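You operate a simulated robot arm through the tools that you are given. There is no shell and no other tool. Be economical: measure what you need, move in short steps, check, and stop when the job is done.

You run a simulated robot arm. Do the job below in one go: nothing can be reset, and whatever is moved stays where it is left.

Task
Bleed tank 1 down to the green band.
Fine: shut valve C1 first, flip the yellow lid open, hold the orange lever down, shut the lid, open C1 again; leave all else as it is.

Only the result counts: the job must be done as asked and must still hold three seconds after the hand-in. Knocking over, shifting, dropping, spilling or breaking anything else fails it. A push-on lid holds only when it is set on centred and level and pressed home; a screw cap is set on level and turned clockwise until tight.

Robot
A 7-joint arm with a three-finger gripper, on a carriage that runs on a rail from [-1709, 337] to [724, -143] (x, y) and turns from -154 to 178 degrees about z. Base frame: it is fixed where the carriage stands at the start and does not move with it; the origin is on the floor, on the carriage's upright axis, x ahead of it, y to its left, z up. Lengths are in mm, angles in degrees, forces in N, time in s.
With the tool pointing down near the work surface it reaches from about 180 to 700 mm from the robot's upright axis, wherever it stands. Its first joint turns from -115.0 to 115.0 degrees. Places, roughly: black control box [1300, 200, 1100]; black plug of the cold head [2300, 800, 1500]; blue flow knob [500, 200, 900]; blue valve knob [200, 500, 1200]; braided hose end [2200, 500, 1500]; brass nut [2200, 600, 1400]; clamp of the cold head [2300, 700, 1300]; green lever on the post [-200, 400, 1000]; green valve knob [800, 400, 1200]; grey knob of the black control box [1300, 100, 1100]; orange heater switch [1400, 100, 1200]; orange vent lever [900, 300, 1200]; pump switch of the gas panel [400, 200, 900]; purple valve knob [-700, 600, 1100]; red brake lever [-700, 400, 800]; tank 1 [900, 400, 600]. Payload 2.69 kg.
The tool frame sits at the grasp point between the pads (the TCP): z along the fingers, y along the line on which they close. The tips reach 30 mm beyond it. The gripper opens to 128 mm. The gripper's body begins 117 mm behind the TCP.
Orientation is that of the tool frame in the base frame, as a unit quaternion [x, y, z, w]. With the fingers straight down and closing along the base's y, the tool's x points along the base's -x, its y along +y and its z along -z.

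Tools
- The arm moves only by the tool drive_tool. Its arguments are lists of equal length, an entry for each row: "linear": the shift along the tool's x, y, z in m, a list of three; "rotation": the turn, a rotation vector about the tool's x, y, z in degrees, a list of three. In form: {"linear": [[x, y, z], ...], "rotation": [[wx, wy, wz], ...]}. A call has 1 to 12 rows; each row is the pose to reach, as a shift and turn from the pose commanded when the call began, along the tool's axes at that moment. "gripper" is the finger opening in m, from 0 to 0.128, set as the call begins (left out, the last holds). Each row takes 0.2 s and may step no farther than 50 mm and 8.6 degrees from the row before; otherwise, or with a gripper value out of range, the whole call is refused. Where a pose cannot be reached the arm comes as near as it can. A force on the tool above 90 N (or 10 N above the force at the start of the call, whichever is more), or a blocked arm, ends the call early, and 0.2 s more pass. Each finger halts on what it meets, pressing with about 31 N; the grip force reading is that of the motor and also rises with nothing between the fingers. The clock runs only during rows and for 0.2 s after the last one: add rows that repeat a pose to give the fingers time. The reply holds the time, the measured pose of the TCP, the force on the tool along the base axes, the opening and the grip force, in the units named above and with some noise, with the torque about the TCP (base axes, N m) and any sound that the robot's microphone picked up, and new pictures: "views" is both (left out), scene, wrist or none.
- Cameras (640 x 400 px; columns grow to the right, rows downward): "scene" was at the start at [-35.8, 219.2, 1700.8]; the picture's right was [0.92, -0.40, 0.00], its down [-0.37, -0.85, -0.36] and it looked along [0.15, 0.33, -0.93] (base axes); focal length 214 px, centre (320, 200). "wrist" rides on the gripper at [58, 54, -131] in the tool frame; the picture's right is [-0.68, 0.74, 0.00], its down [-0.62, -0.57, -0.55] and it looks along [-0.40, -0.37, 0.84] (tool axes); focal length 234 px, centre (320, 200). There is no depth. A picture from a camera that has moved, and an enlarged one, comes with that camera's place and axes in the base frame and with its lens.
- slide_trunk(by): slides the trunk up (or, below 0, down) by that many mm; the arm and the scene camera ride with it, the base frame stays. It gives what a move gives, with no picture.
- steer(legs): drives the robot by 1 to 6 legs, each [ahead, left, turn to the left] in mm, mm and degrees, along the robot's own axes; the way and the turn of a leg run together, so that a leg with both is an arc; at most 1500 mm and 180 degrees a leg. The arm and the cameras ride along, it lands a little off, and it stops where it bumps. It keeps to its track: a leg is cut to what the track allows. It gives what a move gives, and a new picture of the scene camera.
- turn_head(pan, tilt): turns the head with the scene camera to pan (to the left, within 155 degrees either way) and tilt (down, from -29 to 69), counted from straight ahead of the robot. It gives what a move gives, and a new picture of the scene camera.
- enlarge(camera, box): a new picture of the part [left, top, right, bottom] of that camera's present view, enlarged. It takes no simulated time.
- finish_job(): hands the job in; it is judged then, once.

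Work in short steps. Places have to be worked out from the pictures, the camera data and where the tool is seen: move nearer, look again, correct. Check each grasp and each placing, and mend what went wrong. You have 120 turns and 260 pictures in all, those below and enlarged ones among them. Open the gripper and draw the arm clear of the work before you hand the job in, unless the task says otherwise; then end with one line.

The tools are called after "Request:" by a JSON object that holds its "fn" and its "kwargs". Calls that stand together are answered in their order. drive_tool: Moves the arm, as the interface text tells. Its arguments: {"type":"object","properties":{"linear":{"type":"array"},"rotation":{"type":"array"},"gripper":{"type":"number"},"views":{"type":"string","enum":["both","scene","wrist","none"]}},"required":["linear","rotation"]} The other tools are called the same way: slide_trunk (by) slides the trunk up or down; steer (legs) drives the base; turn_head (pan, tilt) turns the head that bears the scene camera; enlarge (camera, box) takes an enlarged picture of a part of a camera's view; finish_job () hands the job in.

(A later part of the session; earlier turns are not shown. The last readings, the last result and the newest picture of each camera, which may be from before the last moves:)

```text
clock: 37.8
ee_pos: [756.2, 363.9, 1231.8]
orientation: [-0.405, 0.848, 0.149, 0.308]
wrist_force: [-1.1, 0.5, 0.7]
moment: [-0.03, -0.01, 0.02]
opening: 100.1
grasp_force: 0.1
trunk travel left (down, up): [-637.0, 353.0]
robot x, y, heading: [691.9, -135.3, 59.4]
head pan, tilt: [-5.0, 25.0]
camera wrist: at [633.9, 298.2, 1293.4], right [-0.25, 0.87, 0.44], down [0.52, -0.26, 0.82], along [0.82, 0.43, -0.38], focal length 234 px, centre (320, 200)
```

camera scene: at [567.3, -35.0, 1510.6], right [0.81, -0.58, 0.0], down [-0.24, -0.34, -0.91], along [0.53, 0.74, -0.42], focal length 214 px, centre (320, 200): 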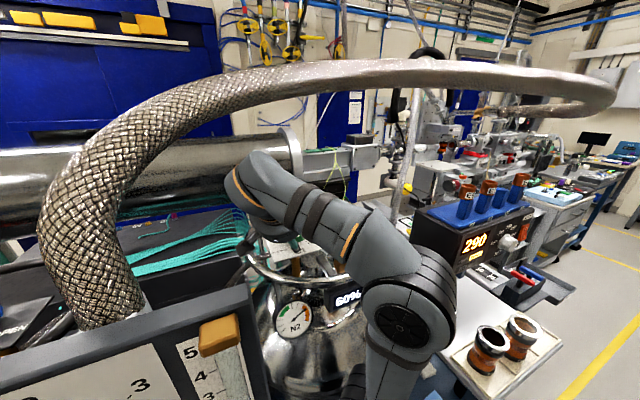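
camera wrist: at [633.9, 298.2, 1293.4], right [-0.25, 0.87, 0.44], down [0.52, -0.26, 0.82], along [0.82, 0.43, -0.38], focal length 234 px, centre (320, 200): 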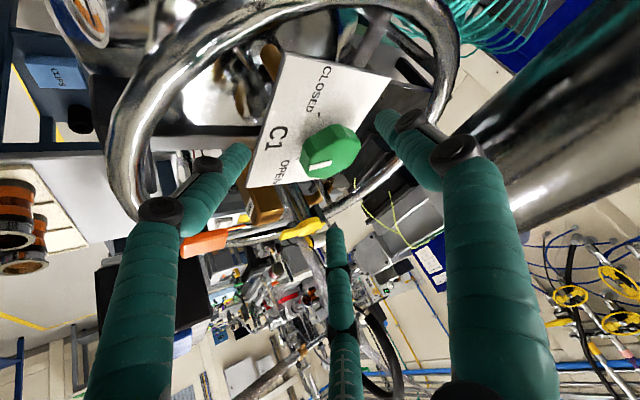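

Re-yawing 55° counter-clockwise to the pre-grasp pose.

Request:
{"fn": "drive_tool", "kwargs": {"linear": [[-0.003, -0.0075, 0.0018], [-0.006, -0.015, 0.0036], [-0.009, -0.0224, 0.0054], [-0.012, -0.03, 0.0072], [-0.0152, -0.0374, 0.009], [-0.0183, -0.0448, 0.0109], [-0.0213, -0.0523, 0.0127]], "rotation": [[-5, 0, -6], [-10.1, 0, -12], [-15.2, 0, -18], [-20.2, 0, -24.1], [-25.3, 0, -30.1], [-30.3, 0, -36.1], [-35.4, 0, -42.1]], "views": "wrist"}}

```text
clock: 39.4
ee_pos: [811.9, 352.1, 1234.6]
orientation: [0.751, -0.564, -0.275, -0.204]
wrist_force: [0.5, -1.1, 0.1]
moment: [-0.01, 0.01, 0.03]
opening: 99.8
grasp_force: 0.1
trunk travel left (down, up): [-637.0, 353.0]
robot x, y, heading: [690.9, -137.6, 59.5]
head pan, tilt: [-5.0, 25.0]
camera wrist: at [796.5, 213.0, 1296.3], right [-0.85, 0.29, 0.44], down [0.51, 0.27, 0.81], along [0.12, 0.92, -0.38], focal length 234 px, centre (320, 200)
```

wrist: 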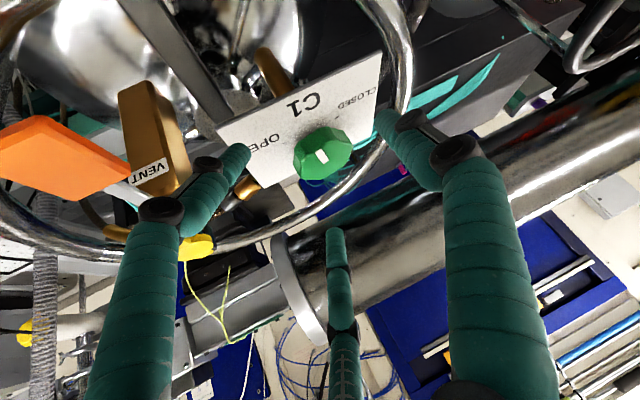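

I advance onto the knob and close.

Request:
{"fn": "drive_tool", "kwargs": {"linear": [[0, -0.001, 0.03], [-0.0005, -0.0017, 0.061], [-0.0005, -0.0017, 0.061]], "rotation": [[0, 0, 0], [0, 0, 0], [0, 0, 0]], "views": "none"}}

Request:
{"fn": "drive_tool", "kwargs": {"linear": [[0, 0, 0], [0, 0, 0], [0, 0, 0], [0, 0, 0], [0, 0, 0], [0, 0, 0]], "rotation": [[0, 0, 0], [0, 0, 0], [0, 0, 0], [0, 0, 0], [0, 0, 0], [0, 0, 0]], "gripper": 0.025, "views": "wrist"}}

```text
clock: 40.2
ee_pos: [801.6, 389.2, 1186.5]
orientation: [0.751, -0.564, -0.275, -0.205]
wrist_force: [0.3, 1.6, 1.7]
moment: [0.08, -0.07, 0.02]
opening: 104.4
grasp_force: 0.1
trunk travel left (down, up): [-637.0, 353.0]
robot x, y, heading: [692.6, -135.3, 59.3]
head pan, tilt: [-5.0, 25.0]
```

```text
clock: 41.6
ee_pos: [807.0, 381.0, 1193.6]
orientation: [0.749, -0.564, -0.278, -0.209]
wrist_force: [13.3, -29.6, 25.3]
moment: [0.36, -0.21, -0.23]
opening: 45.1
grasp_force: 27.1
trunk travel left (down, up): [-637.0, 353.0]
robot x, y, heading: [693.3, -138.0, 59.5]
head pan, tilt: [-5.0, 25.0]
camera wrist: at [789.9, 243.0, 1252.6], right [-0.85, 0.29, 0.44], down [0.51, 0.26, 0.82], along [0.12, 0.92, -0.37], focal length 234 px, centre (320, 200)
```

wrist: 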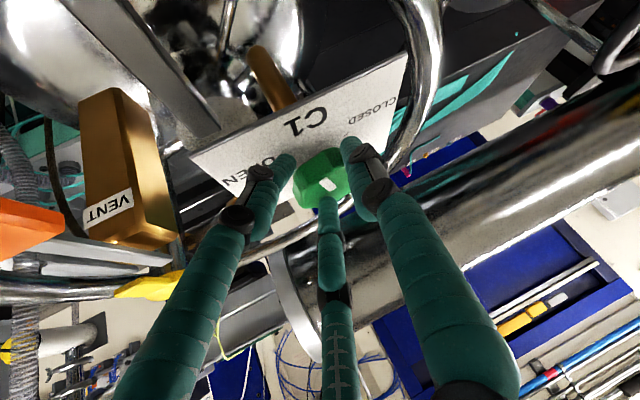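

Good grip. Turning 35° clockwise, then checking.

Request:
{"fn": "drive_tool", "kwargs": {"linear": [[-0.0002, 0.0019, 0.0002], [-0.0005, 0.0039, 0.0004], [-0.0007, 0.0058, 0.0006], [-0.0014, 0.0076, 0.0011], [-0.002, 0.0094, 0.0016], [-0.0027, 0.0111, 0.0022]], "rotation": [[3.8, 0, 4.5], [7.5, 0, 8.9], [11.3, 0, 13.4], [15, 0, 17.9], [18.8, 0, 22.3], [22.5, 0, 26.8]], "views": "none"}}

Request:
{"fn": "enlarge", "kwargs": {"camera": "wrist", "box": [220, 80, 440, 240]}}

```text
clock: 43.0
ee_pos: [781.8, 385.4, 1193.6]
orientation: [-0.547, 0.761, 0.205, 0.281]
wrist_force: [-24.7, -17.6, 32.2]
moment: [0.45, -0.7, 0.44]
opening: 38.2
grasp_force: 44.7
trunk travel left (down, up): [-637.0, 353.0]
robot x, y, heading: [696.9, -136.9, 59.8]
head pan, tilt: [-5.0, 25.0]
```

```text
2.50 times, centred on (330, 160) of wrist
camera zoom: at [690.4, 280.5, 1254.1], right [-0.53, 0.72, 0.44], down [0.57, -0.08, 0.82], along [0.62, 0.69, -0.37], focal length 585 px, centre (295, 300)
```

zoom: 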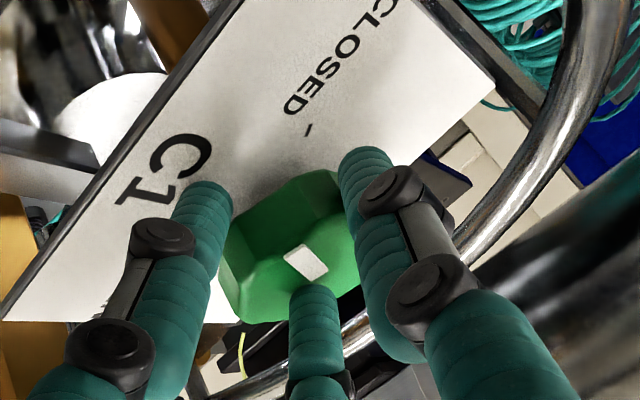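

Knob is following. I continue another 30° clockwise.

Request:
{"fn": "drive_tool", "kwargs": {"linear": [[-0.0002, 0.0017, 0.0001], [-0.0004, 0.0034, 0.0003], [-0.0005, 0.0051, 0.0004], [-0.001, 0.0066, 0.0008], [-0.0015, 0.0082, 0.0012], [-0.002, 0.0097, 0.0017]], "rotation": [[3.2, 0, 3.8], [6.4, 0, 7.7], [9.65, 0, 11.5], [12.9, 0, 15.3], [16.1, 0, 19.2], [19.3, 0, 23]], "views": "none"}}

Request:
{"fn": "enlarge", "kwargs": {"camera": "wrist", "box": [220, 80, 440, 240]}}

```text
clock: 44.4
ee_pos: [768.4, 398.7, 1193.8]
orientation: [-0.336, 0.875, 0.126, 0.324]
wrist_force: [-42.0, 11.0, 35.4]
moment: [0.65, -0.52, 1.1]
opening: 38.1
grasp_force: 45.0
trunk travel left (down, up): [-637.0, 353.0]
robot x, y, heading: [689.9, -133.8, 59.2]
head pan, tilt: [-5.0, 25.0]
```

```text
2.50 times, centred on (330, 160) of wrist
camera zoom: at [636.5, 351.5, 1253.8], right [-0.11, 0.89, 0.44], down [0.46, -0.35, 0.82], along [0.88, 0.3, -0.37], focal length 585 px, centre (295, 300)
```

zoom: 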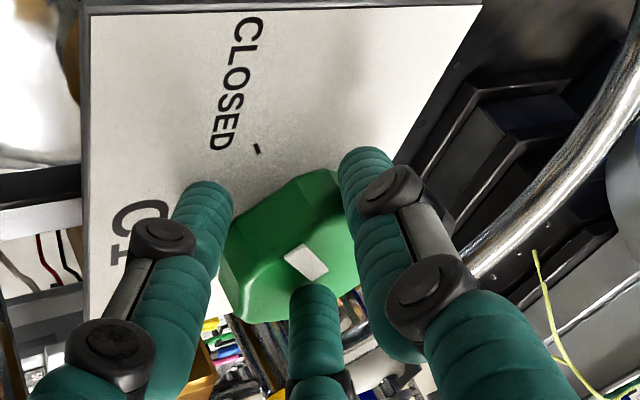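

The pointer now looks nearly aligned with the CLOSED tick. I release, back off and look.

Request:
{"fn": "drive_tool", "kwargs": {"linear": [[0, 0, 0], [0, 0, 0], [0, 0, 0], [0, 0, 0], [0, 0, 0], [0, 0, -0.03], [0, 0, -0.06]], "rotation": [[0, 0, 0], [0, 0, 0], [0, 0, 0], [0, 0, 0], [0, 0, 0], [0, 0, 0], [0, 0, 0]], "gripper": 0.1, "views": "none"}}

Request:
{"fn": "enlarge", "kwargs": {"camera": "wrist", "box": [240, 50, 420, 200]}}

Request:
{"fn": "enlarge", "kwargs": {"camera": "scene", "box": [240, 190, 400, 350]}}

```text
clock: 46.0
ee_pos: [752.2, 369.6, 1237.9]
orientation: [-0.329, 0.881, 0.121, 0.319]
wrist_force: [-0.1, 0.0, 0.4]
moment: [0.0, -0.01, -0.02]
opening: 99.9
grasp_force: 0.1
trunk travel left (down, up): [-637.0, 353.0]
robot x, y, heading: [692.6, -133.6, 59.1]
head pan, tilt: [-5.0, 25.0]
```

```text
2.67 times, centred on (330, 125) of wrist
camera zoom: at [619.4, 326.5, 1299.1], right [-0.09, 0.9, 0.44], down [0.46, -0.35, 0.81], along [0.88, 0.28, -0.38], focal length 624 px, centre (293, 400)
```

zoom: 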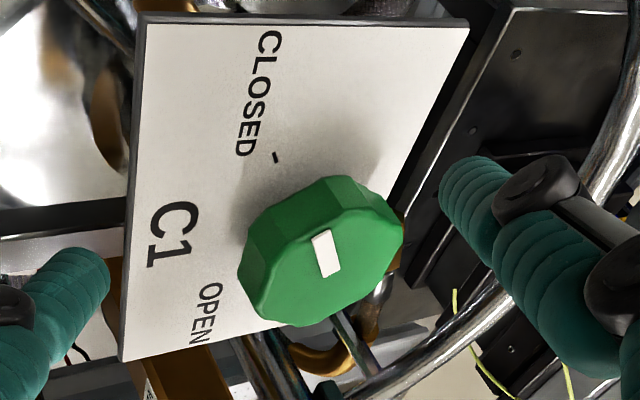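

```text
2.50 times, centred on (320, 270) of scene
camera zoom: at [570.1, -28.3, 1510.2], right [0.81, -0.58, 0.0], down [-0.25, -0.34, -0.91], along [0.53, 0.74, -0.42], focal length 536 px, centre (320, 25)
```

zoom: 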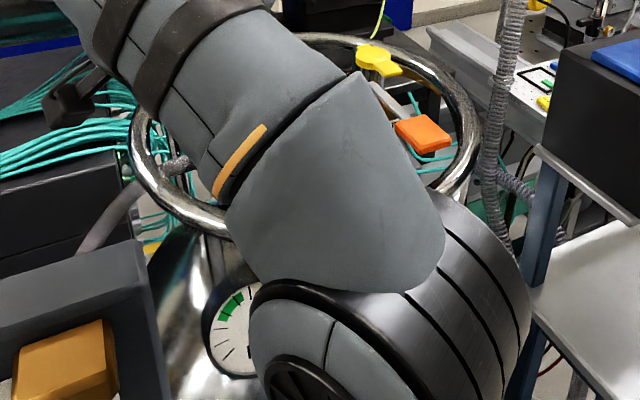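

The pointer lines up with CLOSED as far as I can judge. I raise the hand and move it over toward the lid/lever side for a look at them and a clear scene view of the knob.

Request:
{"fn": "drive_tool", "kwargs": {"linear": [[-0.0071, -0.0216, -0.0254], [-0.0142, -0.0431, -0.0509], [-0.0213, -0.0647, -0.0763], [-0.0465, -0.093, -0.0554], [-0.0716, -0.1216, -0.0346], [-0.0968, -0.15, -0.0137]], "rotation": [[-4, 0, -4.9], [-8, 0, -9.7], [-12.2, 0, -14.6], [-12.2, 0, -14.6], [-12.2, 0, -14.6], [-12.2, 0, -14.6]]}}

Request:
{"fn": "enlarge", "kwargs": {"camera": "scene", "box": [240, 190, 400, 350]}}

```text
clock: 47.4
ee_pos: [901.5, 303.6, 1303.5]
orientation: [-0.471, 0.814, 0.173, 0.294]
wrist_force: [0.4, -0.1, 0.0]
moment: [-0.02, -0.01, 0.01]
opening: 99.7
grasp_force: 0.1
trunk travel left (down, up): [-637.0, 353.0]
robot x, y, heading: [691.7, -135.2, 59.5]
head pan, tilt: [-5.0, 25.0]
camera scene: at [573.3, -27.9, 1510.4], right [0.81, -0.58, 0.0], down [-0.25, -0.34, -0.91], along [0.53, 0.74, -0.42], focal length 214 px, centre (320, 200)
camera wrist: at [791.6, 218.6, 1365.6], right [-0.38, 0.82, 0.44], down [0.55, -0.18, 0.81], along [0.74, 0.55, -0.38], focal length 234 px, centre (320, 200)
```

scene: 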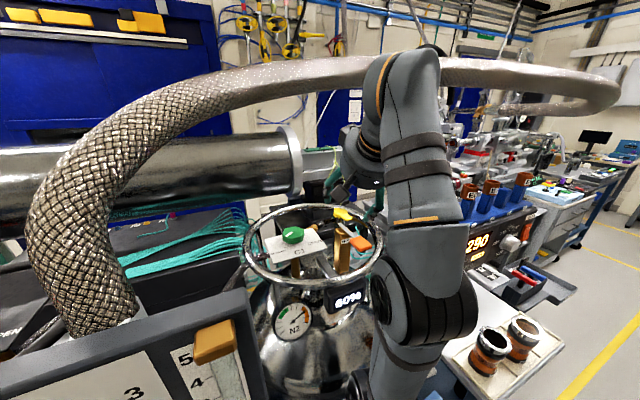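
wrist: 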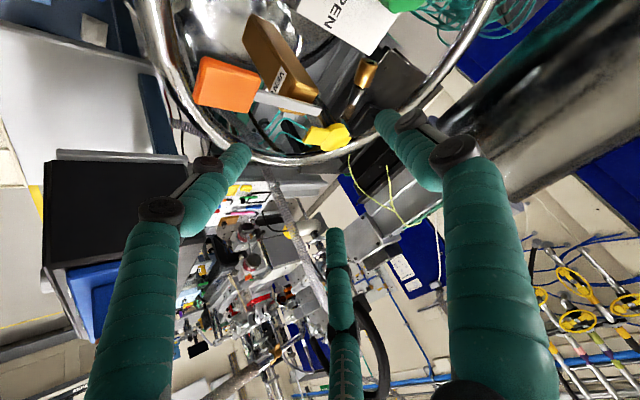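

```text
2.50 times, centred on (320, 270) of scene
camera zoom: at [573.3, -27.9, 1510.4], right [0.81, -0.58, 0.0], down [-0.25, -0.34, -0.91], along [0.53, 0.74, -0.42], focal length 536 px, centre (320, 25)
```

zoom: 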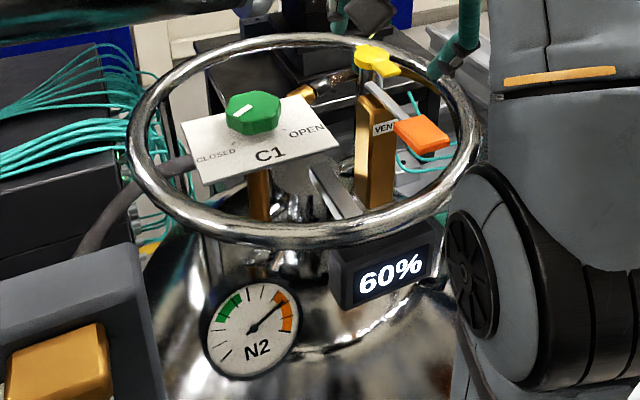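

Request:
{"fn": "enlarge", "kwargs": {"camera": "scene", "box": [265, 215, 325, 265]}}

Request:
{"fn": "enlarge", "kwargs": {"camera": "wrist", "box": [180, 20, 400, 180]}}

Request:
{"fn": "enlarge", "kwargs": {"camera": "scene", "box": [320, 190, 390, 260]}}

```text
8.00 times, centred on (295, 240) of scene
camera zoom: at [573.3, -27.9, 1510.4], right [0.81, -0.58, 0.0], down [-0.25, -0.34, -0.91], along [0.53, 0.74, -0.42], focal length 1716 px, centre (520, -120)
```

zoom: 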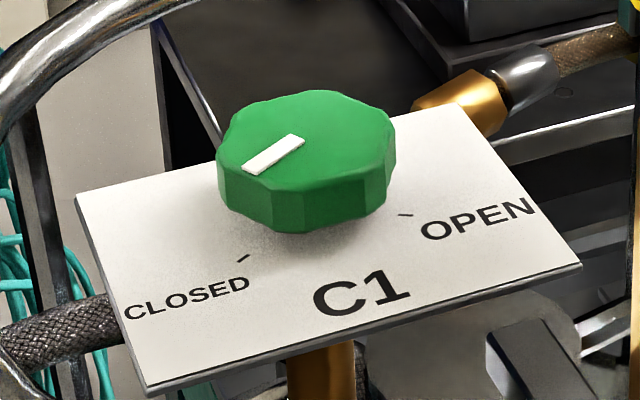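

```text
2.50 times, centred on (290, 100) of wrist
camera zoom: at [791.6, 218.6, 1365.6], right [-0.38, 0.82, 0.44], down [0.55, -0.18, 0.81], along [0.74, 0.55, -0.38], focal length 585 px, centre (395, 450)
```

zoom: 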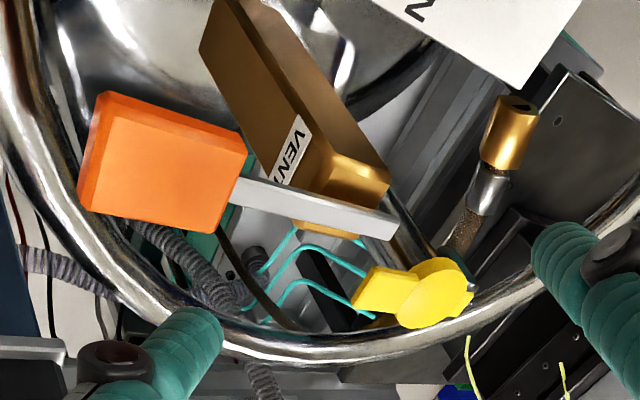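

```text
5.71 times, centred on (355, 225) of scene
camera zoom: at [573.3, -27.9, 1510.4], right [0.81, -0.58, 0.0], down [-0.25, -0.34, -0.91], along [0.53, 0.74, -0.42], focal length 1226 px, centre (120, 57)
```

zoom: 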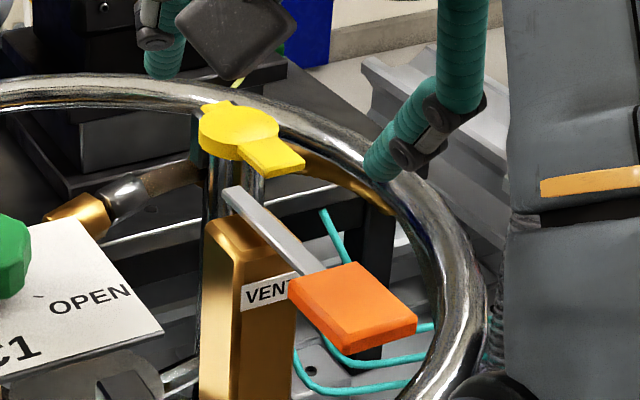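

The pointer is parallel to the CLOSED tick: C1 is shut. The lid is at about (972, 420, 1190) with its tab toward −y (tab end ≈ (972, 378)), hinge on the +y side. I close the fingers and yaw to face it along +y.

Request:
{"fn": "drive_tool", "kwargs": {"linear": [[-0.0007, -0.0184, 0.0048], [-0.0015, -0.0368, 0.0097], [-0.0022, -0.0551, 0.0145], [-0.0029, -0.0735, 0.0193], [-0.0029, -0.0735, 0.0193], [-0.0029, -0.0735, 0.0193]], "rotation": [[-4.5, 0, -5.35], [-9, 0, -10.7], [-13.5, 0, -16], [-18, 0, -21.4], [-18, 0, -21.4], [-18, 0, -21.4]], "gripper": 0.0, "views": "none"}}

Request:
{"fn": "drive_tool", "kwargs": {"linear": [[0, 0, 0], [0, 0, 0], [0, 0, 0]], "rotation": [[0, -6, 0], [0, -12, 0], [0, -12, 0]]}}

```text
clock: 48.8
ee_pos: [973.8, 277.1, 1294.8]
orientation: [-0.653, 0.676, 0.239, 0.245]
wrist_force: [-0.4, -0.5, -0.3]
moment: [0.01, -0.01, 0.03]
opening: 2.6
grasp_force: 6.1
trunk travel left (down, up): [-637.0, 353.0]
robot x, y, heading: [691.2, -135.9, 59.6]
head pan, tilt: [-5.0, 25.0]
```

```text
clock: 49.6
ee_pos: [972.2, 278.7, 1294.6]
orientation: [-0.624, 0.647, 0.306, 0.314]
wrist_force: [0.1, -0.5, 0.7]
moment: [0.02, 0.0, -0.02]
opening: 2.3
grasp_force: 30.8
trunk travel left (down, up): [-637.0, 353.0]
robot x, y, heading: [687.4, -131.6, 59.5]
head pan, tilt: [-5.0, 25.0]
camera scene: at [571.0, -28.0, 1510.2], right [0.81, -0.58, 0.0], down [-0.25, -0.34, -0.91], along [0.53, 0.74, -0.42], focal length 214 px, centre (320, 200)
camera wrist: at [914.3, 141.6, 1327.4], right [-0.72, 0.44, 0.54], down [0.57, -0.07, 0.82], along [0.4, 0.89, -0.2], focal length 234 px, centre (320, 200)
```

scene: 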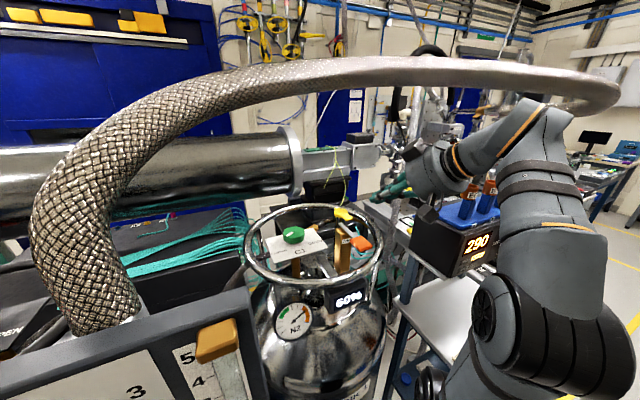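
wrist: 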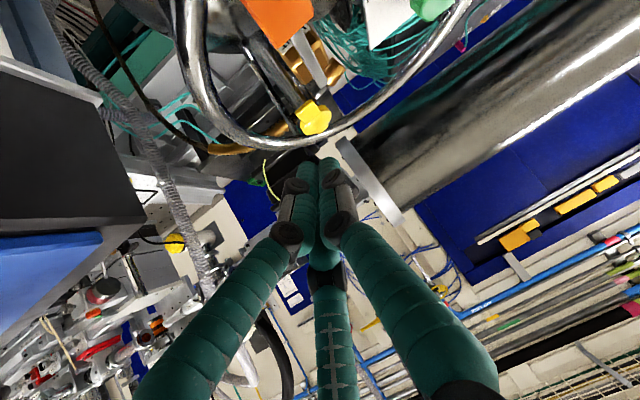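

I enlarge the wrist view on the lid for accurate placing.

Request:
{"fn": "enlarge", "kwargs": {"camera": "wrist", "box": [240, 60, 400, 180]}}

Request:
{"fn": "enlarge", "kwargs": {"camera": "scene", "box": [320, 170, 420, 260]}}

```text
3.33 times, centred on (320, 120) of wrist
camera zoom: at [914.3, 141.6, 1327.4], right [-0.72, 0.44, 0.54], down [0.57, -0.07, 0.82], along [0.4, 0.89, -0.2], focal length 781 px, centre (320, 467)
```

zoom: 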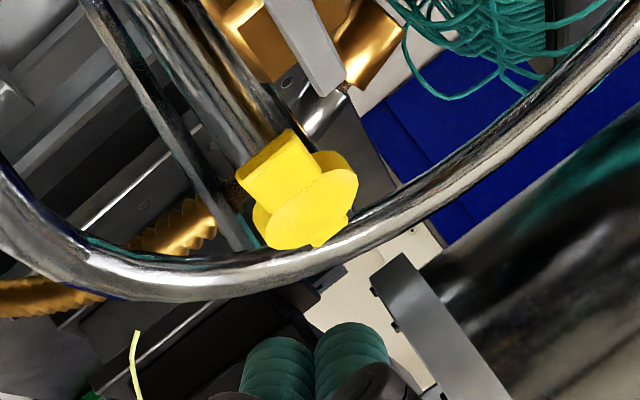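

```text
4.44 times, centred on (370, 215) of scene
camera zoom: at [571.0, -28.0, 1510.2], right [0.81, -0.58, 0.0], down [-0.25, -0.34, -0.91], along [0.53, 0.74, -0.42], focal length 953 px, centre (98, 133)
```

zoom: 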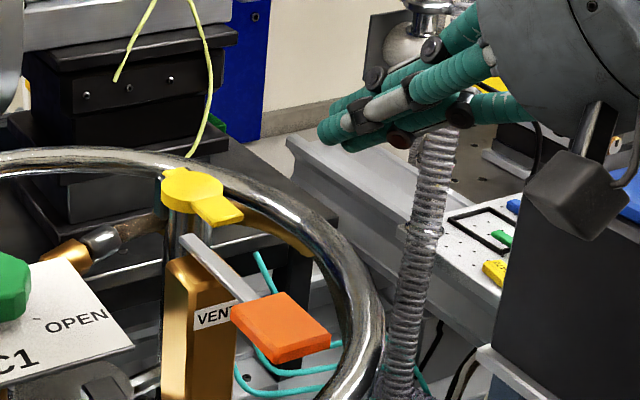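

Lid disc ≈ (982, 430, 1180), tab end ≈ (974, 382, 1178). I bring the closed fingertips down in front of the tab, partway, and look.

Request:
{"fn": "drive_tool", "kwargs": {"linear": [[0.022, -0.0005, 0.037], [0.044, -0.001, 0.0737], [0.044, -0.001, 0.0737]], "rotation": [[0, 0, 0], [0, 0, 0], [0, 0, 0]], "views": "none"}}

Request:
{"fn": "enlarge", "kwargs": {"camera": "wrist", "box": [200, 20, 440, 200]}}

Request:
{"fn": "enlarge", "kwargs": {"camera": "scene", "box": [310, 170, 430, 270]}}

```text
clock: 50.4
ee_pos: [976.0, 307.5, 1215.8]
orientation: [-0.624, 0.647, 0.306, 0.315]
wrist_force: [0.1, -0.6, 0.4]
moment: [0.02, 0.01, 0.02]
opening: 2.1
grasp_force: 31.3
trunk travel left (down, up): [-637.0, 353.0]
robot x, y, heading: [692.5, -138.0, 59.3]
head pan, tilt: [-5.0, 25.0]
```

```text
2.22 times, centred on (320, 110) of wrist
camera zoom: at [917.4, 171.3, 1248.4], right [-0.72, 0.44, 0.54], down [0.57, -0.07, 0.82], along [0.4, 0.89, -0.2], focal length 520 px, centre (320, 400)
```

zoom: 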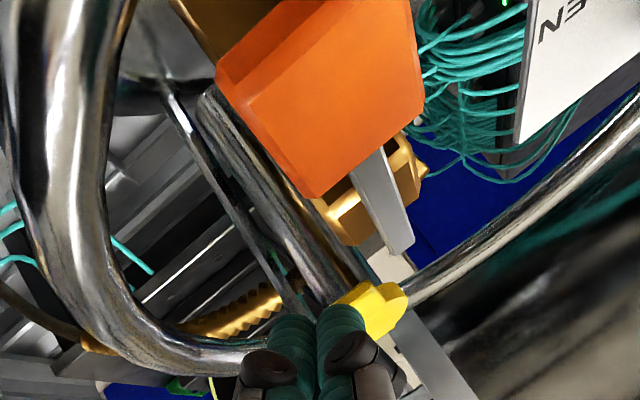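

```text
4.00 times, centred on (370, 220) of scene
camera zoom: at [571.1, -28.7, 1510.3], right [0.81, -0.58, 0.0], down [-0.25, -0.34, -0.91], along [0.53, 0.74, -0.42], focal length 858 px, centre (120, 120)
```

zoom: 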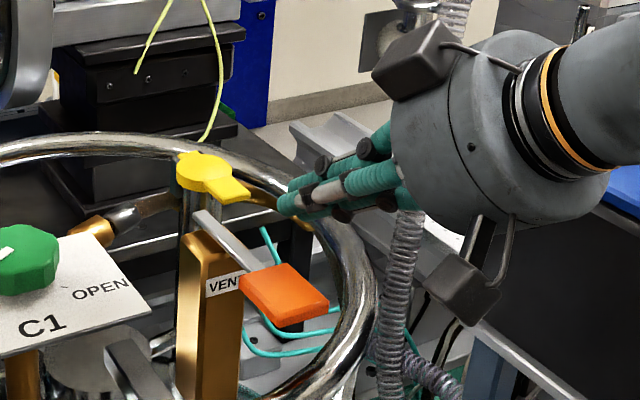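

The lower knuckle box is near the ring at this tilt, so I reduce the tilt by 10° while moving the tips in front of and below the tab.

Request:
{"fn": "drive_tool", "kwargs": {"linear": [[0, 0.001, 0.002], [0.0005, 0.002, 0.016], [0.001, 0.003, 0.031]], "rotation": [[0, 5, 0], [0, 10, 0], [0, 10, 0]], "views": "none"}}

Request:
{"fn": "enlarge", "kwargs": {"camera": "wrist", "box": [220, 40, 420, 190]}}

Request:
{"fn": "enlarge", "kwargs": {"camera": "scene", "box": [310, 170, 430, 270]}}

```text
clock: 51.2
ee_pos: [973.4, 331.6, 1195.0]
orientation: [-0.648, 0.672, 0.25, 0.257]
wrist_force: [-0.5, 0.6, -0.1]
moment: [0.0, 0.01, 0.02]
opening: 1.9
grasp_force: 31.5
trunk travel left (down, up): [-637.0, 353.0]
robot x, y, heading: [690.2, -135.2, 59.4]
head pan, tilt: [-5.0, 25.0]
```

```text
2.67 times, centred on (320, 115) of wrist
camera zoom: at [914.4, 202.1, 1252.2], right [-0.72, 0.53, 0.45], down [0.57, 0.07, 0.82], along [0.4, 0.85, -0.35], focal length 624 px, centre (320, 427)
```

zoom: 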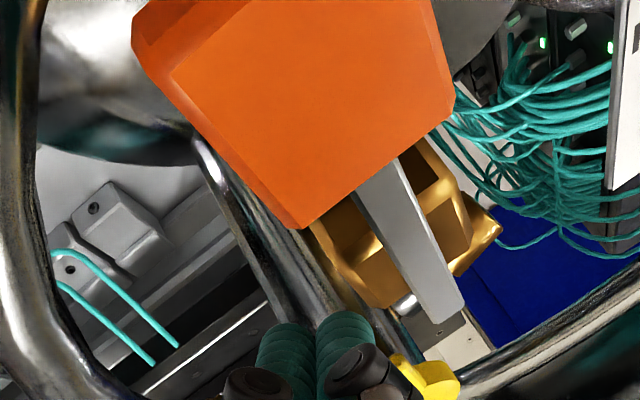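

```text
4.00 times, centred on (370, 220) of scene
camera zoom: at [570.9, -28.1, 1510.3], right [0.81, -0.58, 0.0], down [-0.25, -0.34, -0.91], along [0.53, 0.74, -0.42], focal length 858 px, centre (120, 120)
```

zoom: 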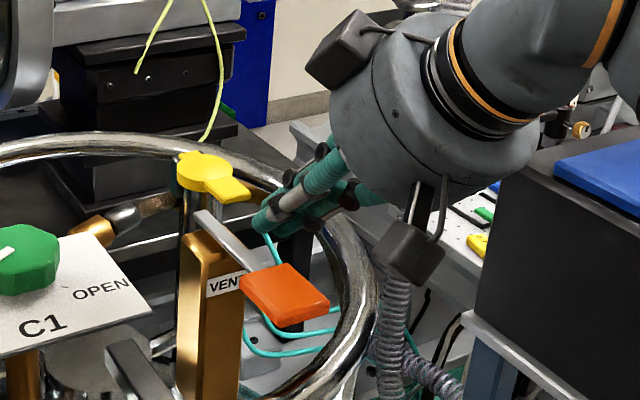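

The tips sit just in front of and below the tab. I slide under it and lift along an arc, with rising tilt.

Request:
{"fn": "drive_tool", "kwargs": {"linear": [[-0.013, -0.001, 0.0153], [-0.0231, -0.001, 0.012], [-0.0379, -0.001, 0.0048], [-0.0543, -0.001, 0.0006], [-0.071, -0.001, -0.0011]], "rotation": [[0, 0, 0], [0, -2, 0], [0, -4, 0], [0, -6, 0], [0, -8, 0]], "views": "scene"}}

Request:
{"fn": "enlarge", "kwargs": {"camera": "scene", "box": [310, 170, 430, 270]}}

```text
clock: 52.4
ee_pos: [974.3, 383.5, 1240.8]
orientation: [-0.629, 0.652, 0.295, 0.303]
wrist_force: [-0.3, -0.6, 0.3]
moment: [0.0, 0.01, -0.01]
opening: 2.3
grasp_force: 31.2
trunk travel left (down, up): [-637.0, 353.0]
robot x, y, heading: [690.1, -136.1, 59.4]
head pan, tilt: [-5.0, 25.0]
camera scene: at [571.0, -27.8, 1510.2], right [0.81, -0.58, 0.0], down [-0.25, -0.34, -0.91], along [0.53, 0.74, -0.42], focal length 214 px, centre (320, 200)
```

scene: 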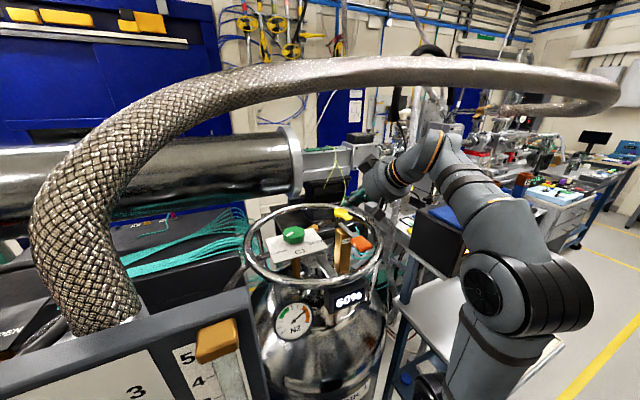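

```text
4.00 times, centred on (370, 220) of scene
camera zoom: at [571.0, -27.8, 1510.2], right [0.81, -0.58, 0.0], down [-0.25, -0.34, -0.91], along [0.53, 0.74, -0.42], focal length 858 px, centre (120, 120)
```

zoom: 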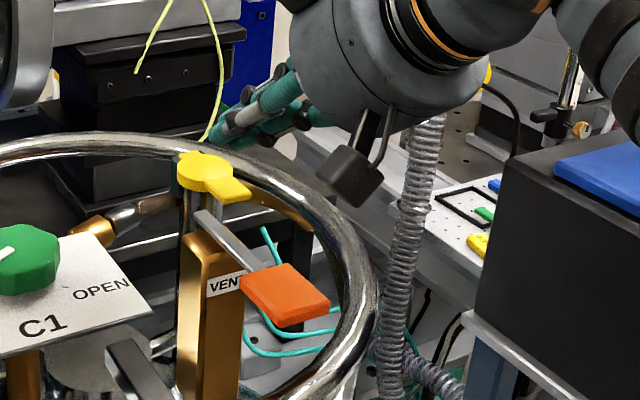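

No contact held — the tips slid up past the tab, and the lid is still shut. I go back and start deeper below the tab end (tip ≈ (974, 360, 1150)).

Request:
{"fn": "drive_tool", "kwargs": {"linear": [[0.0202, 0, -0.0241], [0.0404, 0, -0.0483], [0.0602, 0, -0.0252], [0.08, 0, -0.0021], [0.0824, 0, 0.0104]], "rotation": [[0, 0, 0], [0, 0, 0], [0, 2, 0], [0, 4, 0], [0, 4, 0]], "views": "wrist"}}

Request:
{"fn": "enlarge", "kwargs": {"camera": "scene", "box": [310, 170, 430, 270]}}

```text
clock: 53.6
ee_pos: [974.0, 339.3, 1172.7]
orientation: [-0.64, 0.662, 0.273, 0.28]
wrist_force: [0.6, -0.7, -0.1]
moment: [-0.03, -0.01, 0.01]
opening: 2.0
grasp_force: 30.5
trunk travel left (down, up): [-637.0, 353.0]
robot x, y, heading: [691.5, -138.0, 59.2]
head pan, tilt: [-5.0, 25.0]
camera wrist: at [916.3, 206.7, 1219.9], right [-0.72, 0.49, 0.49], down [0.57, 0.01, 0.82], along [0.4, 0.87, -0.29], focal length 234 px, centre (320, 200)
```

wrist: 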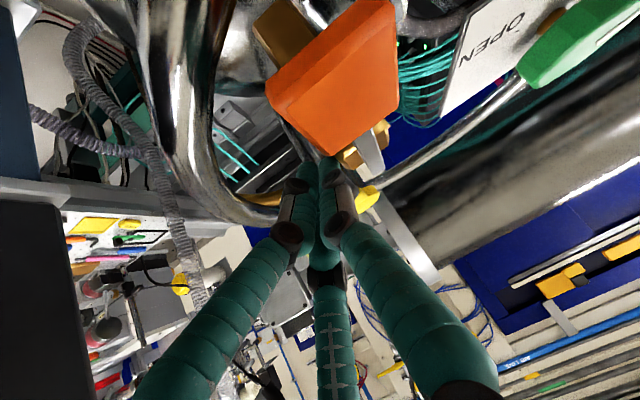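

```text
4.00 times, centred on (370, 220) of scene
camera zoom: at [571.1, -27.8, 1510.3], right [0.81, -0.58, 0.0], down [-0.25, -0.34, -0.91], along [0.53, 0.74, -0.42], focal length 858 px, centre (120, 120)
```

zoom: 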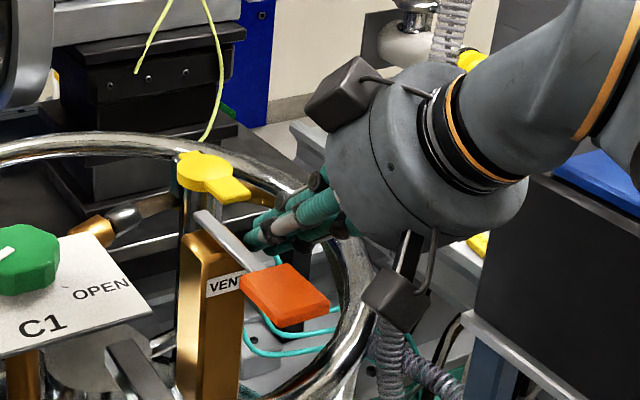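

Fist surface still ~25 mm short of the tab at tab height; I move forward so the tips pass under the tab, then lift along its arc.

Request:
{"fn": "drive_tool", "kwargs": {"linear": [[-0.0097, 0, 0.0101], [-0.0188, 0, 0.0194], [-0.0281, 0, 0.0146], [-0.0359, 0, 0.0084], [-0.0516, 0, 0.0016]], "rotation": [[0, 0, 0], [0, 0, 0], [0, 0, 0], [0, 0, 0], [0, -2, 0]], "views": "wrist"}}

Request:
{"fn": "enlarge", "kwargs": {"camera": "scene", "box": [310, 170, 430, 270]}}

```text
clock: 54.8
ee_pos: [974.1, 377.1, 1208.4]
orientation: [-0.635, 0.657, 0.285, 0.291]
wrist_force: [-0.4, -0.3, 0.0]
moment: [-0.01, 0.02, 0.01]
opening: 2.1
grasp_force: 30.9
trunk travel left (down, up): [-637.0, 353.0]
robot x, y, heading: [694.3, -138.9, 59.5]
head pan, tilt: [-5.0, 25.0]
camera wrist: at [916.0, 243.1, 1252.0], right [-0.72, 0.48, 0.51], down [0.57, -0.01, 0.82], along [0.4, 0.88, -0.26], focal length 234 px, centre (320, 200)
```

wrist: 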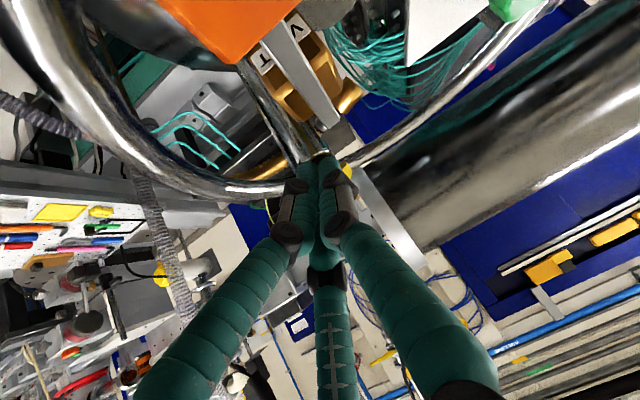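

```text
4.00 times, centred on (370, 220) of scene
camera zoom: at [570.6, -27.8, 1510.2], right [0.81, -0.58, 0.0], down [-0.25, -0.34, -0.91], along [0.53, 0.74, -0.42], focal length 858 px, centre (120, 120)
```

zoom: 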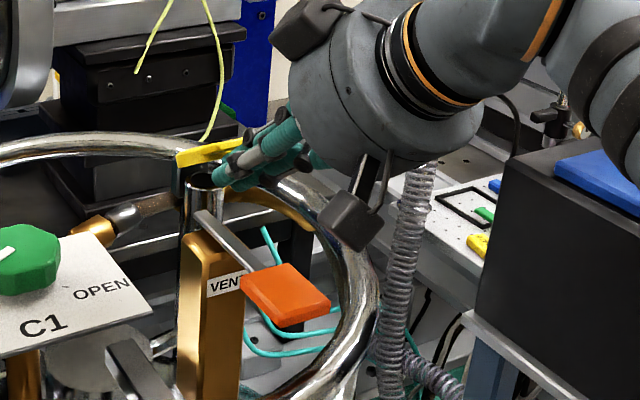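

The lid is lifted about 35°. I continue the arc to push it past upright.

Request:
{"fn": "drive_tool", "kwargs": {"linear": [[-0.0158, 0, -0.0034], [-0.0321, 0, -0.0047], [-0.0489, 0, -0.0024], [-0.0642, 0, 0.0041], [-0.0786, 0, 0.0126]], "rotation": [[0, -2, 0], [0, -4, 0], [0, -6, 0], [0, -8, 0], [0, -10, 0]], "views": "scene"}}

Request:
{"fn": "enlarge", "kwargs": {"camera": "scene", "box": [310, 150, 430, 250]}}

```text
clock: 56.0
ee_pos: [976.2, 439.8, 1259.4]
orientation: [-0.607, 0.629, 0.337, 0.349]
wrist_force: [0.3, 1.0, 0.9]
moment: [0.02, 0.02, 0.0]
opening: 2.0
grasp_force: 30.9
trunk travel left (down, up): [-637.0, 353.0]
robot x, y, heading: [689.6, -137.1, 59.2]
head pan, tilt: [-5.0, 25.0]
camera scene: at [571.0, -27.6, 1510.2], right [0.81, -0.58, 0.0], down [-0.25, -0.34, -0.91], along [0.53, 0.74, -0.42], focal length 214 px, centre (320, 200)
```

scene: 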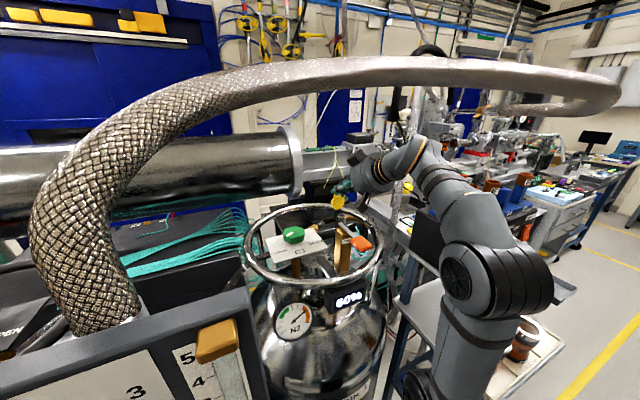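

```text
4.00 times, centred on (370, 200) of scene
camera zoom: at [571.0, -27.6, 1510.2], right [0.81, -0.58, 0.0], down [-0.25, -0.34, -0.91], along [0.53, 0.74, -0.42], focal length 858 px, centre (120, 200)
```

zoom: 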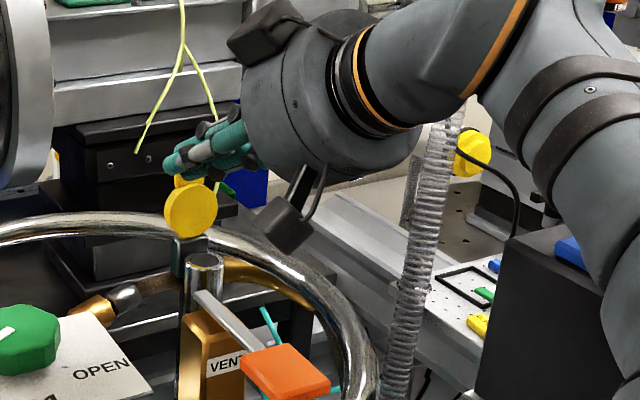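

The lid is about upright. I nudge it ~20 mm further, then back straight off and look.

Request:
{"fn": "drive_tool", "kwargs": {"linear": [[-0.0032, 0, 0.01], [-0.0064, 0, 0.0196], [0, 0, 0], [0.02, 0, -0.042], [0.039, 0, -0.082]], "rotation": [[0, 0, 0], [0, 0, 0], [0, 0, 0], [0, 0, 0], [0, 0, 0]], "views": "wrist"}}

Request:
{"fn": "enlarge", "kwargs": {"camera": "scene", "box": [310, 150, 430, 250]}}

```text
clock: 57.2
ee_pos: [975.2, 343.4, 1270.9]
orientation: [-0.607, 0.629, 0.337, 0.348]
wrist_force: [0.6, 0.1, -0.1]
moment: [0.01, 0.03, 0.03]
opening: 2.1
grasp_force: 30.7
trunk travel left (down, up): [-637.0, 353.0]
robot x, y, heading: [691.0, -136.5, 59.5]
head pan, tilt: [-5.0, 25.0]
camera wrist: at [916.6, 205.5, 1288.5], right [-0.72, 0.38, 0.58], down [0.56, -0.16, 0.81], along [0.4, 0.91, -0.1], focal length 234 px, centre (320, 200)
```

wrist: 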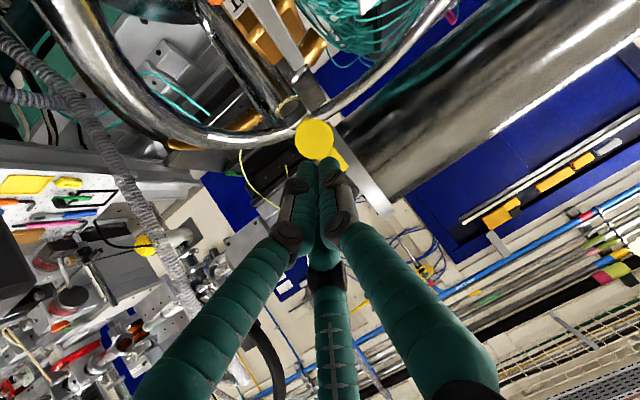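

```text
4.00 times, centred on (370, 200) of scene
camera zoom: at [570.8, -29.5, 1510.4], right [0.81, -0.58, 0.0], down [-0.25, -0.34, -0.91], along [0.53, 0.74, -0.42], focal length 858 px, centre (120, 200)
```

zoom: 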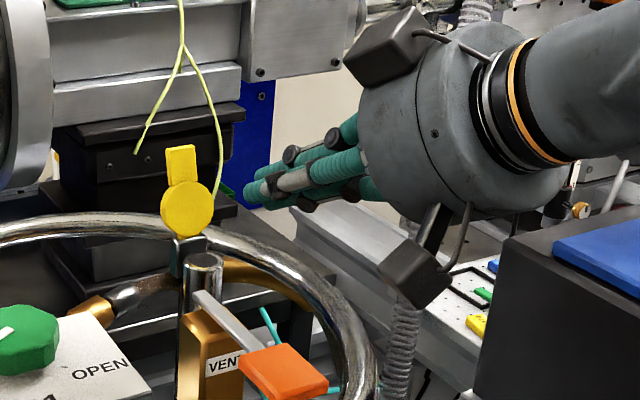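

The lid stays open. Next I bring the closed fingers above the orange lever pad (≈ (914, 275, 1185)) with less tilt.

Request:
{"fn": "drive_tool", "kwargs": {"linear": [[0.019, 0.0195, -0.0234], [0.0381, 0.0389, -0.0468], [0.0572, 0.0584, -0.0702], [0.0572, 0.0584, -0.0702]], "rotation": [[0, 8, 0], [0, 16, 0], [0, 24, 0], [0, 24, 0]]}}

Request:
{"fn": "enlarge", "kwargs": {"camera": "scene", "box": [270, 180, 430, 350]}}

```text
clock: 58.2
ee_pos: [913.9, 257.9, 1260.3]
orientation: [-0.664, 0.688, 0.204, 0.21]
wrist_force: [0.5, -0.4, -1.2]
moment: [0.01, -0.01, 0.01]
opening: 2.3
grasp_force: 30.9
trunk travel left (down, up): [-637.0, 353.0]
robot x, y, heading: [690.5, -137.4, 59.4]
head pan, tilt: [-5.0, 25.0]
camera scene: at [571.3, -28.1, 1510.3], right [0.81, -0.58, 0.0], down [-0.25, -0.34, -0.91], along [0.53, 0.74, -0.42], focal length 214 px, centre (320, 200)
camera wrist: at [856.4, 138.6, 1335.0], right [-0.72, 0.58, 0.38], down [0.57, 0.18, 0.8], along [0.4, 0.79, -0.47], focal length 234 px, centre (320, 200)
```

scene: 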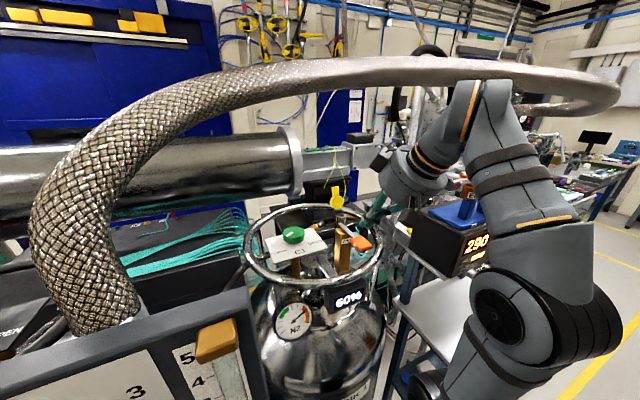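
wrist: 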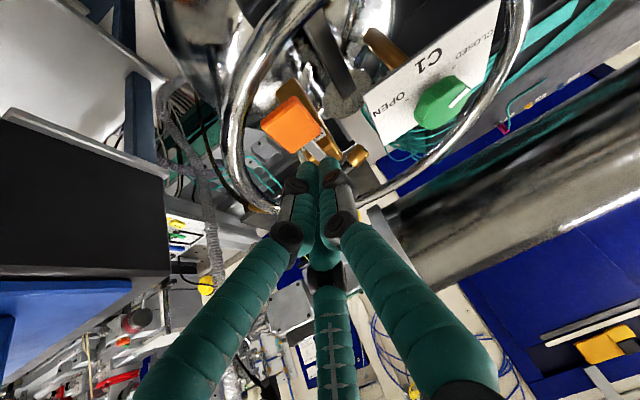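

```text
2.35 times, centred on (350, 265) of scene
camera zoom: at [571.3, -28.1, 1510.3], right [0.81, -0.58, 0.0], down [-0.25, -0.34, -0.91], along [0.53, 0.74, -0.42], focal length 505 px, centre (249, 47)
```

zoom: 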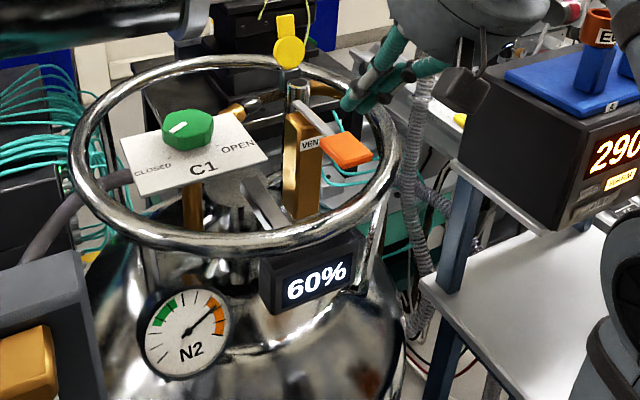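

Pad top centre ≈ (913, 267, 1187). I lower the fingertips onto it.

Request:
{"fn": "drive_tool", "kwargs": {"linear": [[0.018, 0, 0.015], [0.036, 0, 0.03]], "rotation": [[0, 0, 0], [0, 0, 0]], "views": "none"}}

Request:
{"fn": "enlarge", "kwargs": {"camera": "scene", "box": [270, 190, 410, 350]}}

```text
clock: 58.8
ee_pos: [914.0, 245.2, 1214.4]
orientation: [-0.664, 0.688, 0.204, 0.21]
wrist_force: [-0.1, 0.6, -0.8]
moment: [0.04, -0.02, 0.01]
opening: 2.0
grasp_force: 31.0
trunk travel left (down, up): [-637.0, 353.0]
robot x, y, heading: [693.5, -135.2, 59.5]
head pan, tilt: [-5.0, 25.0]
```

```text
2.50 times, centred on (340, 270) of scene
camera zoom: at [571.4, -28.7, 1510.4], right [0.81, -0.58, 0.0], down [-0.25, -0.34, -0.91], along [0.53, 0.74, -0.42], focal length 536 px, centre (270, 25)
```

zoom: 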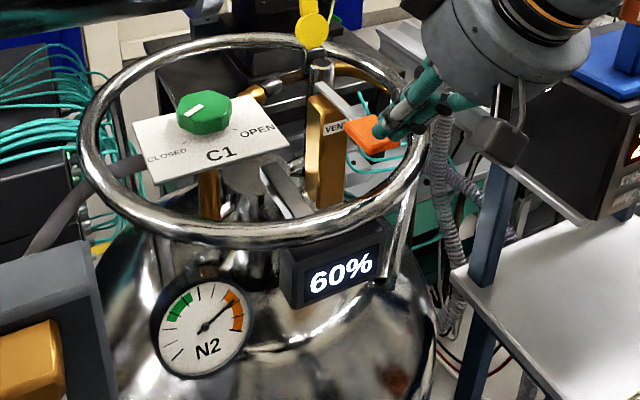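

Tips are right on the pad. I press down 12 mm and watch force and gauge.

Request:
{"fn": "drive_tool", "kwargs": {"linear": [[0.0034, 0, 0.005], [0.0067, 0, 0.0099]], "rotation": [[0, 0, 0], [0, 0, 0]], "views": "none"}}

Request:
{"fn": "enlarge", "kwargs": {"camera": "scene", "box": [270, 190, 410, 350]}}

```text
clock: 59.4
ee_pos: [912.4, 247.5, 1202.2]
orientation: [-0.664, 0.688, 0.204, 0.21]
wrist_force: [-0.4, -0.1, -0.7]
moment: [0.01, 0.01, 0.05]
opening: 1.9
grasp_force: 31.1
trunk travel left (down, up): [-637.0, 353.0]
robot x, y, heading: [693.8, -139.4, 59.2]
head pan, tilt: [-5.0, 25.0]
```

```text
2.50 times, centred on (340, 270) of scene
camera zoom: at [570.9, -28.2, 1510.3], right [0.81, -0.58, 0.0], down [-0.25, -0.34, -0.91], along [0.53, 0.74, -0.42], focal length 536 px, centre (270, 25)
```

zoom: 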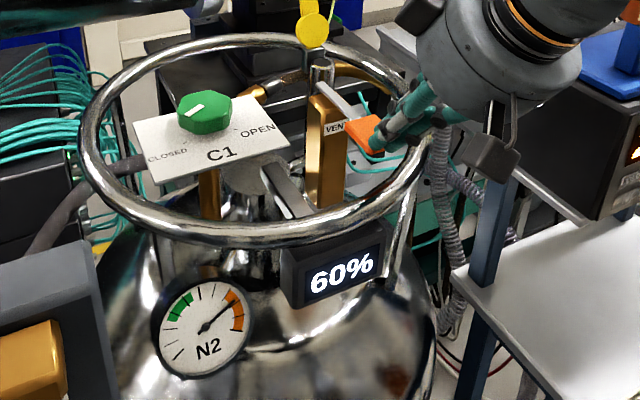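

No force yet – the tips may be beside the pad. I look through the wrist camera.

Request:
{"fn": "enlarge", "kwargs": {"camera": "wrist", "box": [220, 60, 420, 210]}}

Request:
{"fn": "enlarge", "kwargs": {"camera": "scene", "box": [335, 200, 395, 250]}}

```text
2.67 times, centred on (320, 135) of wrist
camera zoom: at [854.3, 128.0, 1275.5], right [-0.72, 0.58, 0.38], down [0.57, 0.18, 0.8], along [0.4, 0.79, -0.47], focal length 624 px, centre (320, 373)
```

zoom: 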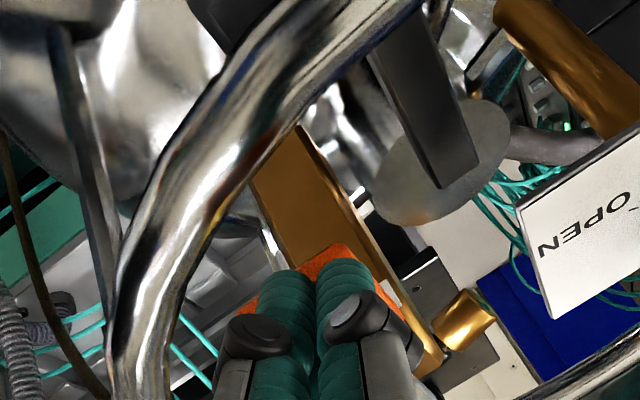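

```text
8.00 times, centred on (365, 225) of scene
camera zoom: at [570.9, -28.2, 1510.3], right [0.81, -0.58, 0.0], down [-0.25, -0.34, -0.91], along [0.53, 0.74, -0.42], focal length 1716 px, centre (-40, 0)
```

zoom: 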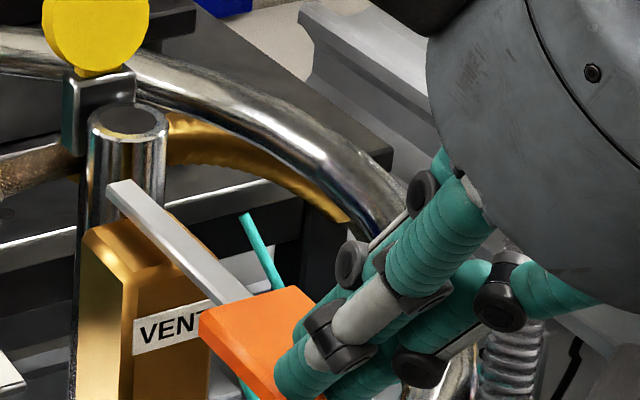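

Tips look to be over the front part of the pad. I shift 8 mm inward (+y) and continue pressing down.

Request:
{"fn": "drive_tool", "kwargs": {"linear": [[-0.0008, 0.004, 0.0075], [0.0027, 0.004, 0.0125], [0.0061, 0.004, 0.0175]], "rotation": [[0, 0, 0], [0, 0, 0], [0, 0, 0]], "views": "none"}}

Request:
{"fn": "enlarge", "kwargs": {"camera": "scene", "box": [270, 190, 410, 350]}}

```text
clock: 60.2
ee_pos: [906.7, 252.0, 1183.6]
orientation: [-0.664, 0.688, 0.205, 0.21]
wrist_force: [0.0, -1.2, 3.4]
moment: [-0.03, -0.06, 0.02]
opening: 2.2
grasp_force: 31.3
trunk travel left (down, up): [-637.0, 353.0]
robot x, y, heading: [690.3, -140.0, 59.5]
head pan, tilt: [-5.0, 25.0]
```

```text
2.50 times, centred on (340, 270) of scene
camera zoom: at [570.7, -28.7, 1510.3], right [0.81, -0.58, 0.0], down [-0.25, -0.34, -0.91], along [0.53, 0.74, -0.42], focal length 536 px, centre (270, 25)
```

zoom: 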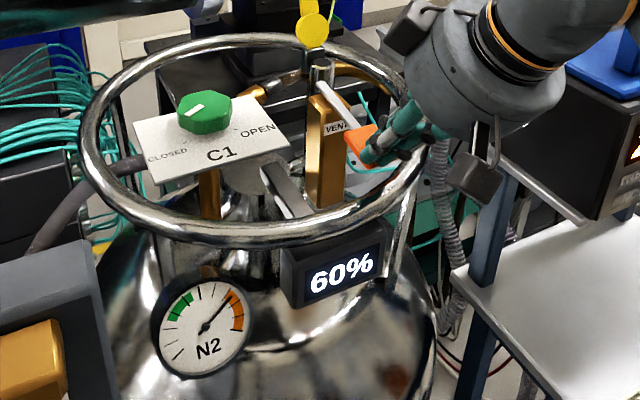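

The lever is moving (3.4 N) and the needle has started to fall. I press ~6 mm more and hold briefly.

Request:
{"fn": "drive_tool", "kwargs": {"linear": [[0.0034, 0, 0.005], [0.0034, 0, 0.005], [0.0034, 0, 0.005]], "rotation": [[0, 0, 0], [0, 0, 0], [0, 0, 0]], "views": "none"}}

Request:
{"fn": "enlarge", "kwargs": {"camera": "scene", "box": [270, 270, 350, 350]}}

```text
clock: 61.0
ee_pos: [906.1, 249.8, 1179.8]
orientation: [-0.663, 0.687, 0.206, 0.213]
wrist_force: [-1.1, -8.0, 22.7]
moment: [0.01, -0.28, -0.05]
opening: 2.0
grasp_force: 31.6
trunk travel left (down, up): [-637.0, 353.0]
robot x, y, heading: [696.3, -137.3, 59.1]
head pan, tilt: [-5.0, 25.0]
```

```text
5.00 times, centred on (310, 310) of scene
camera zoom: at [569.7, -31.7, 1510.6], right [0.81, -0.58, 0.0], down [-0.24, -0.34, -0.91], along [0.53, 0.74, -0.42], focal length 1072 px, centre (370, -350)
```

zoom: 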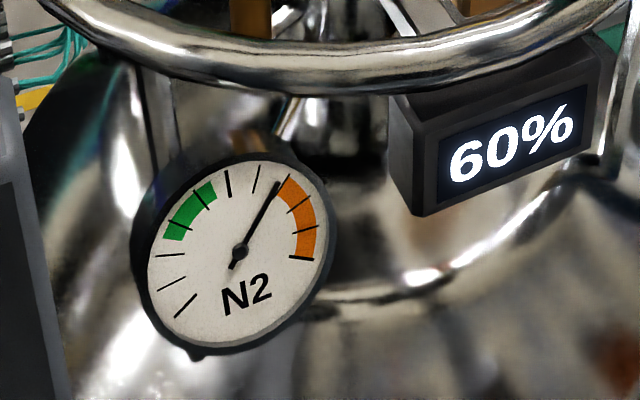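

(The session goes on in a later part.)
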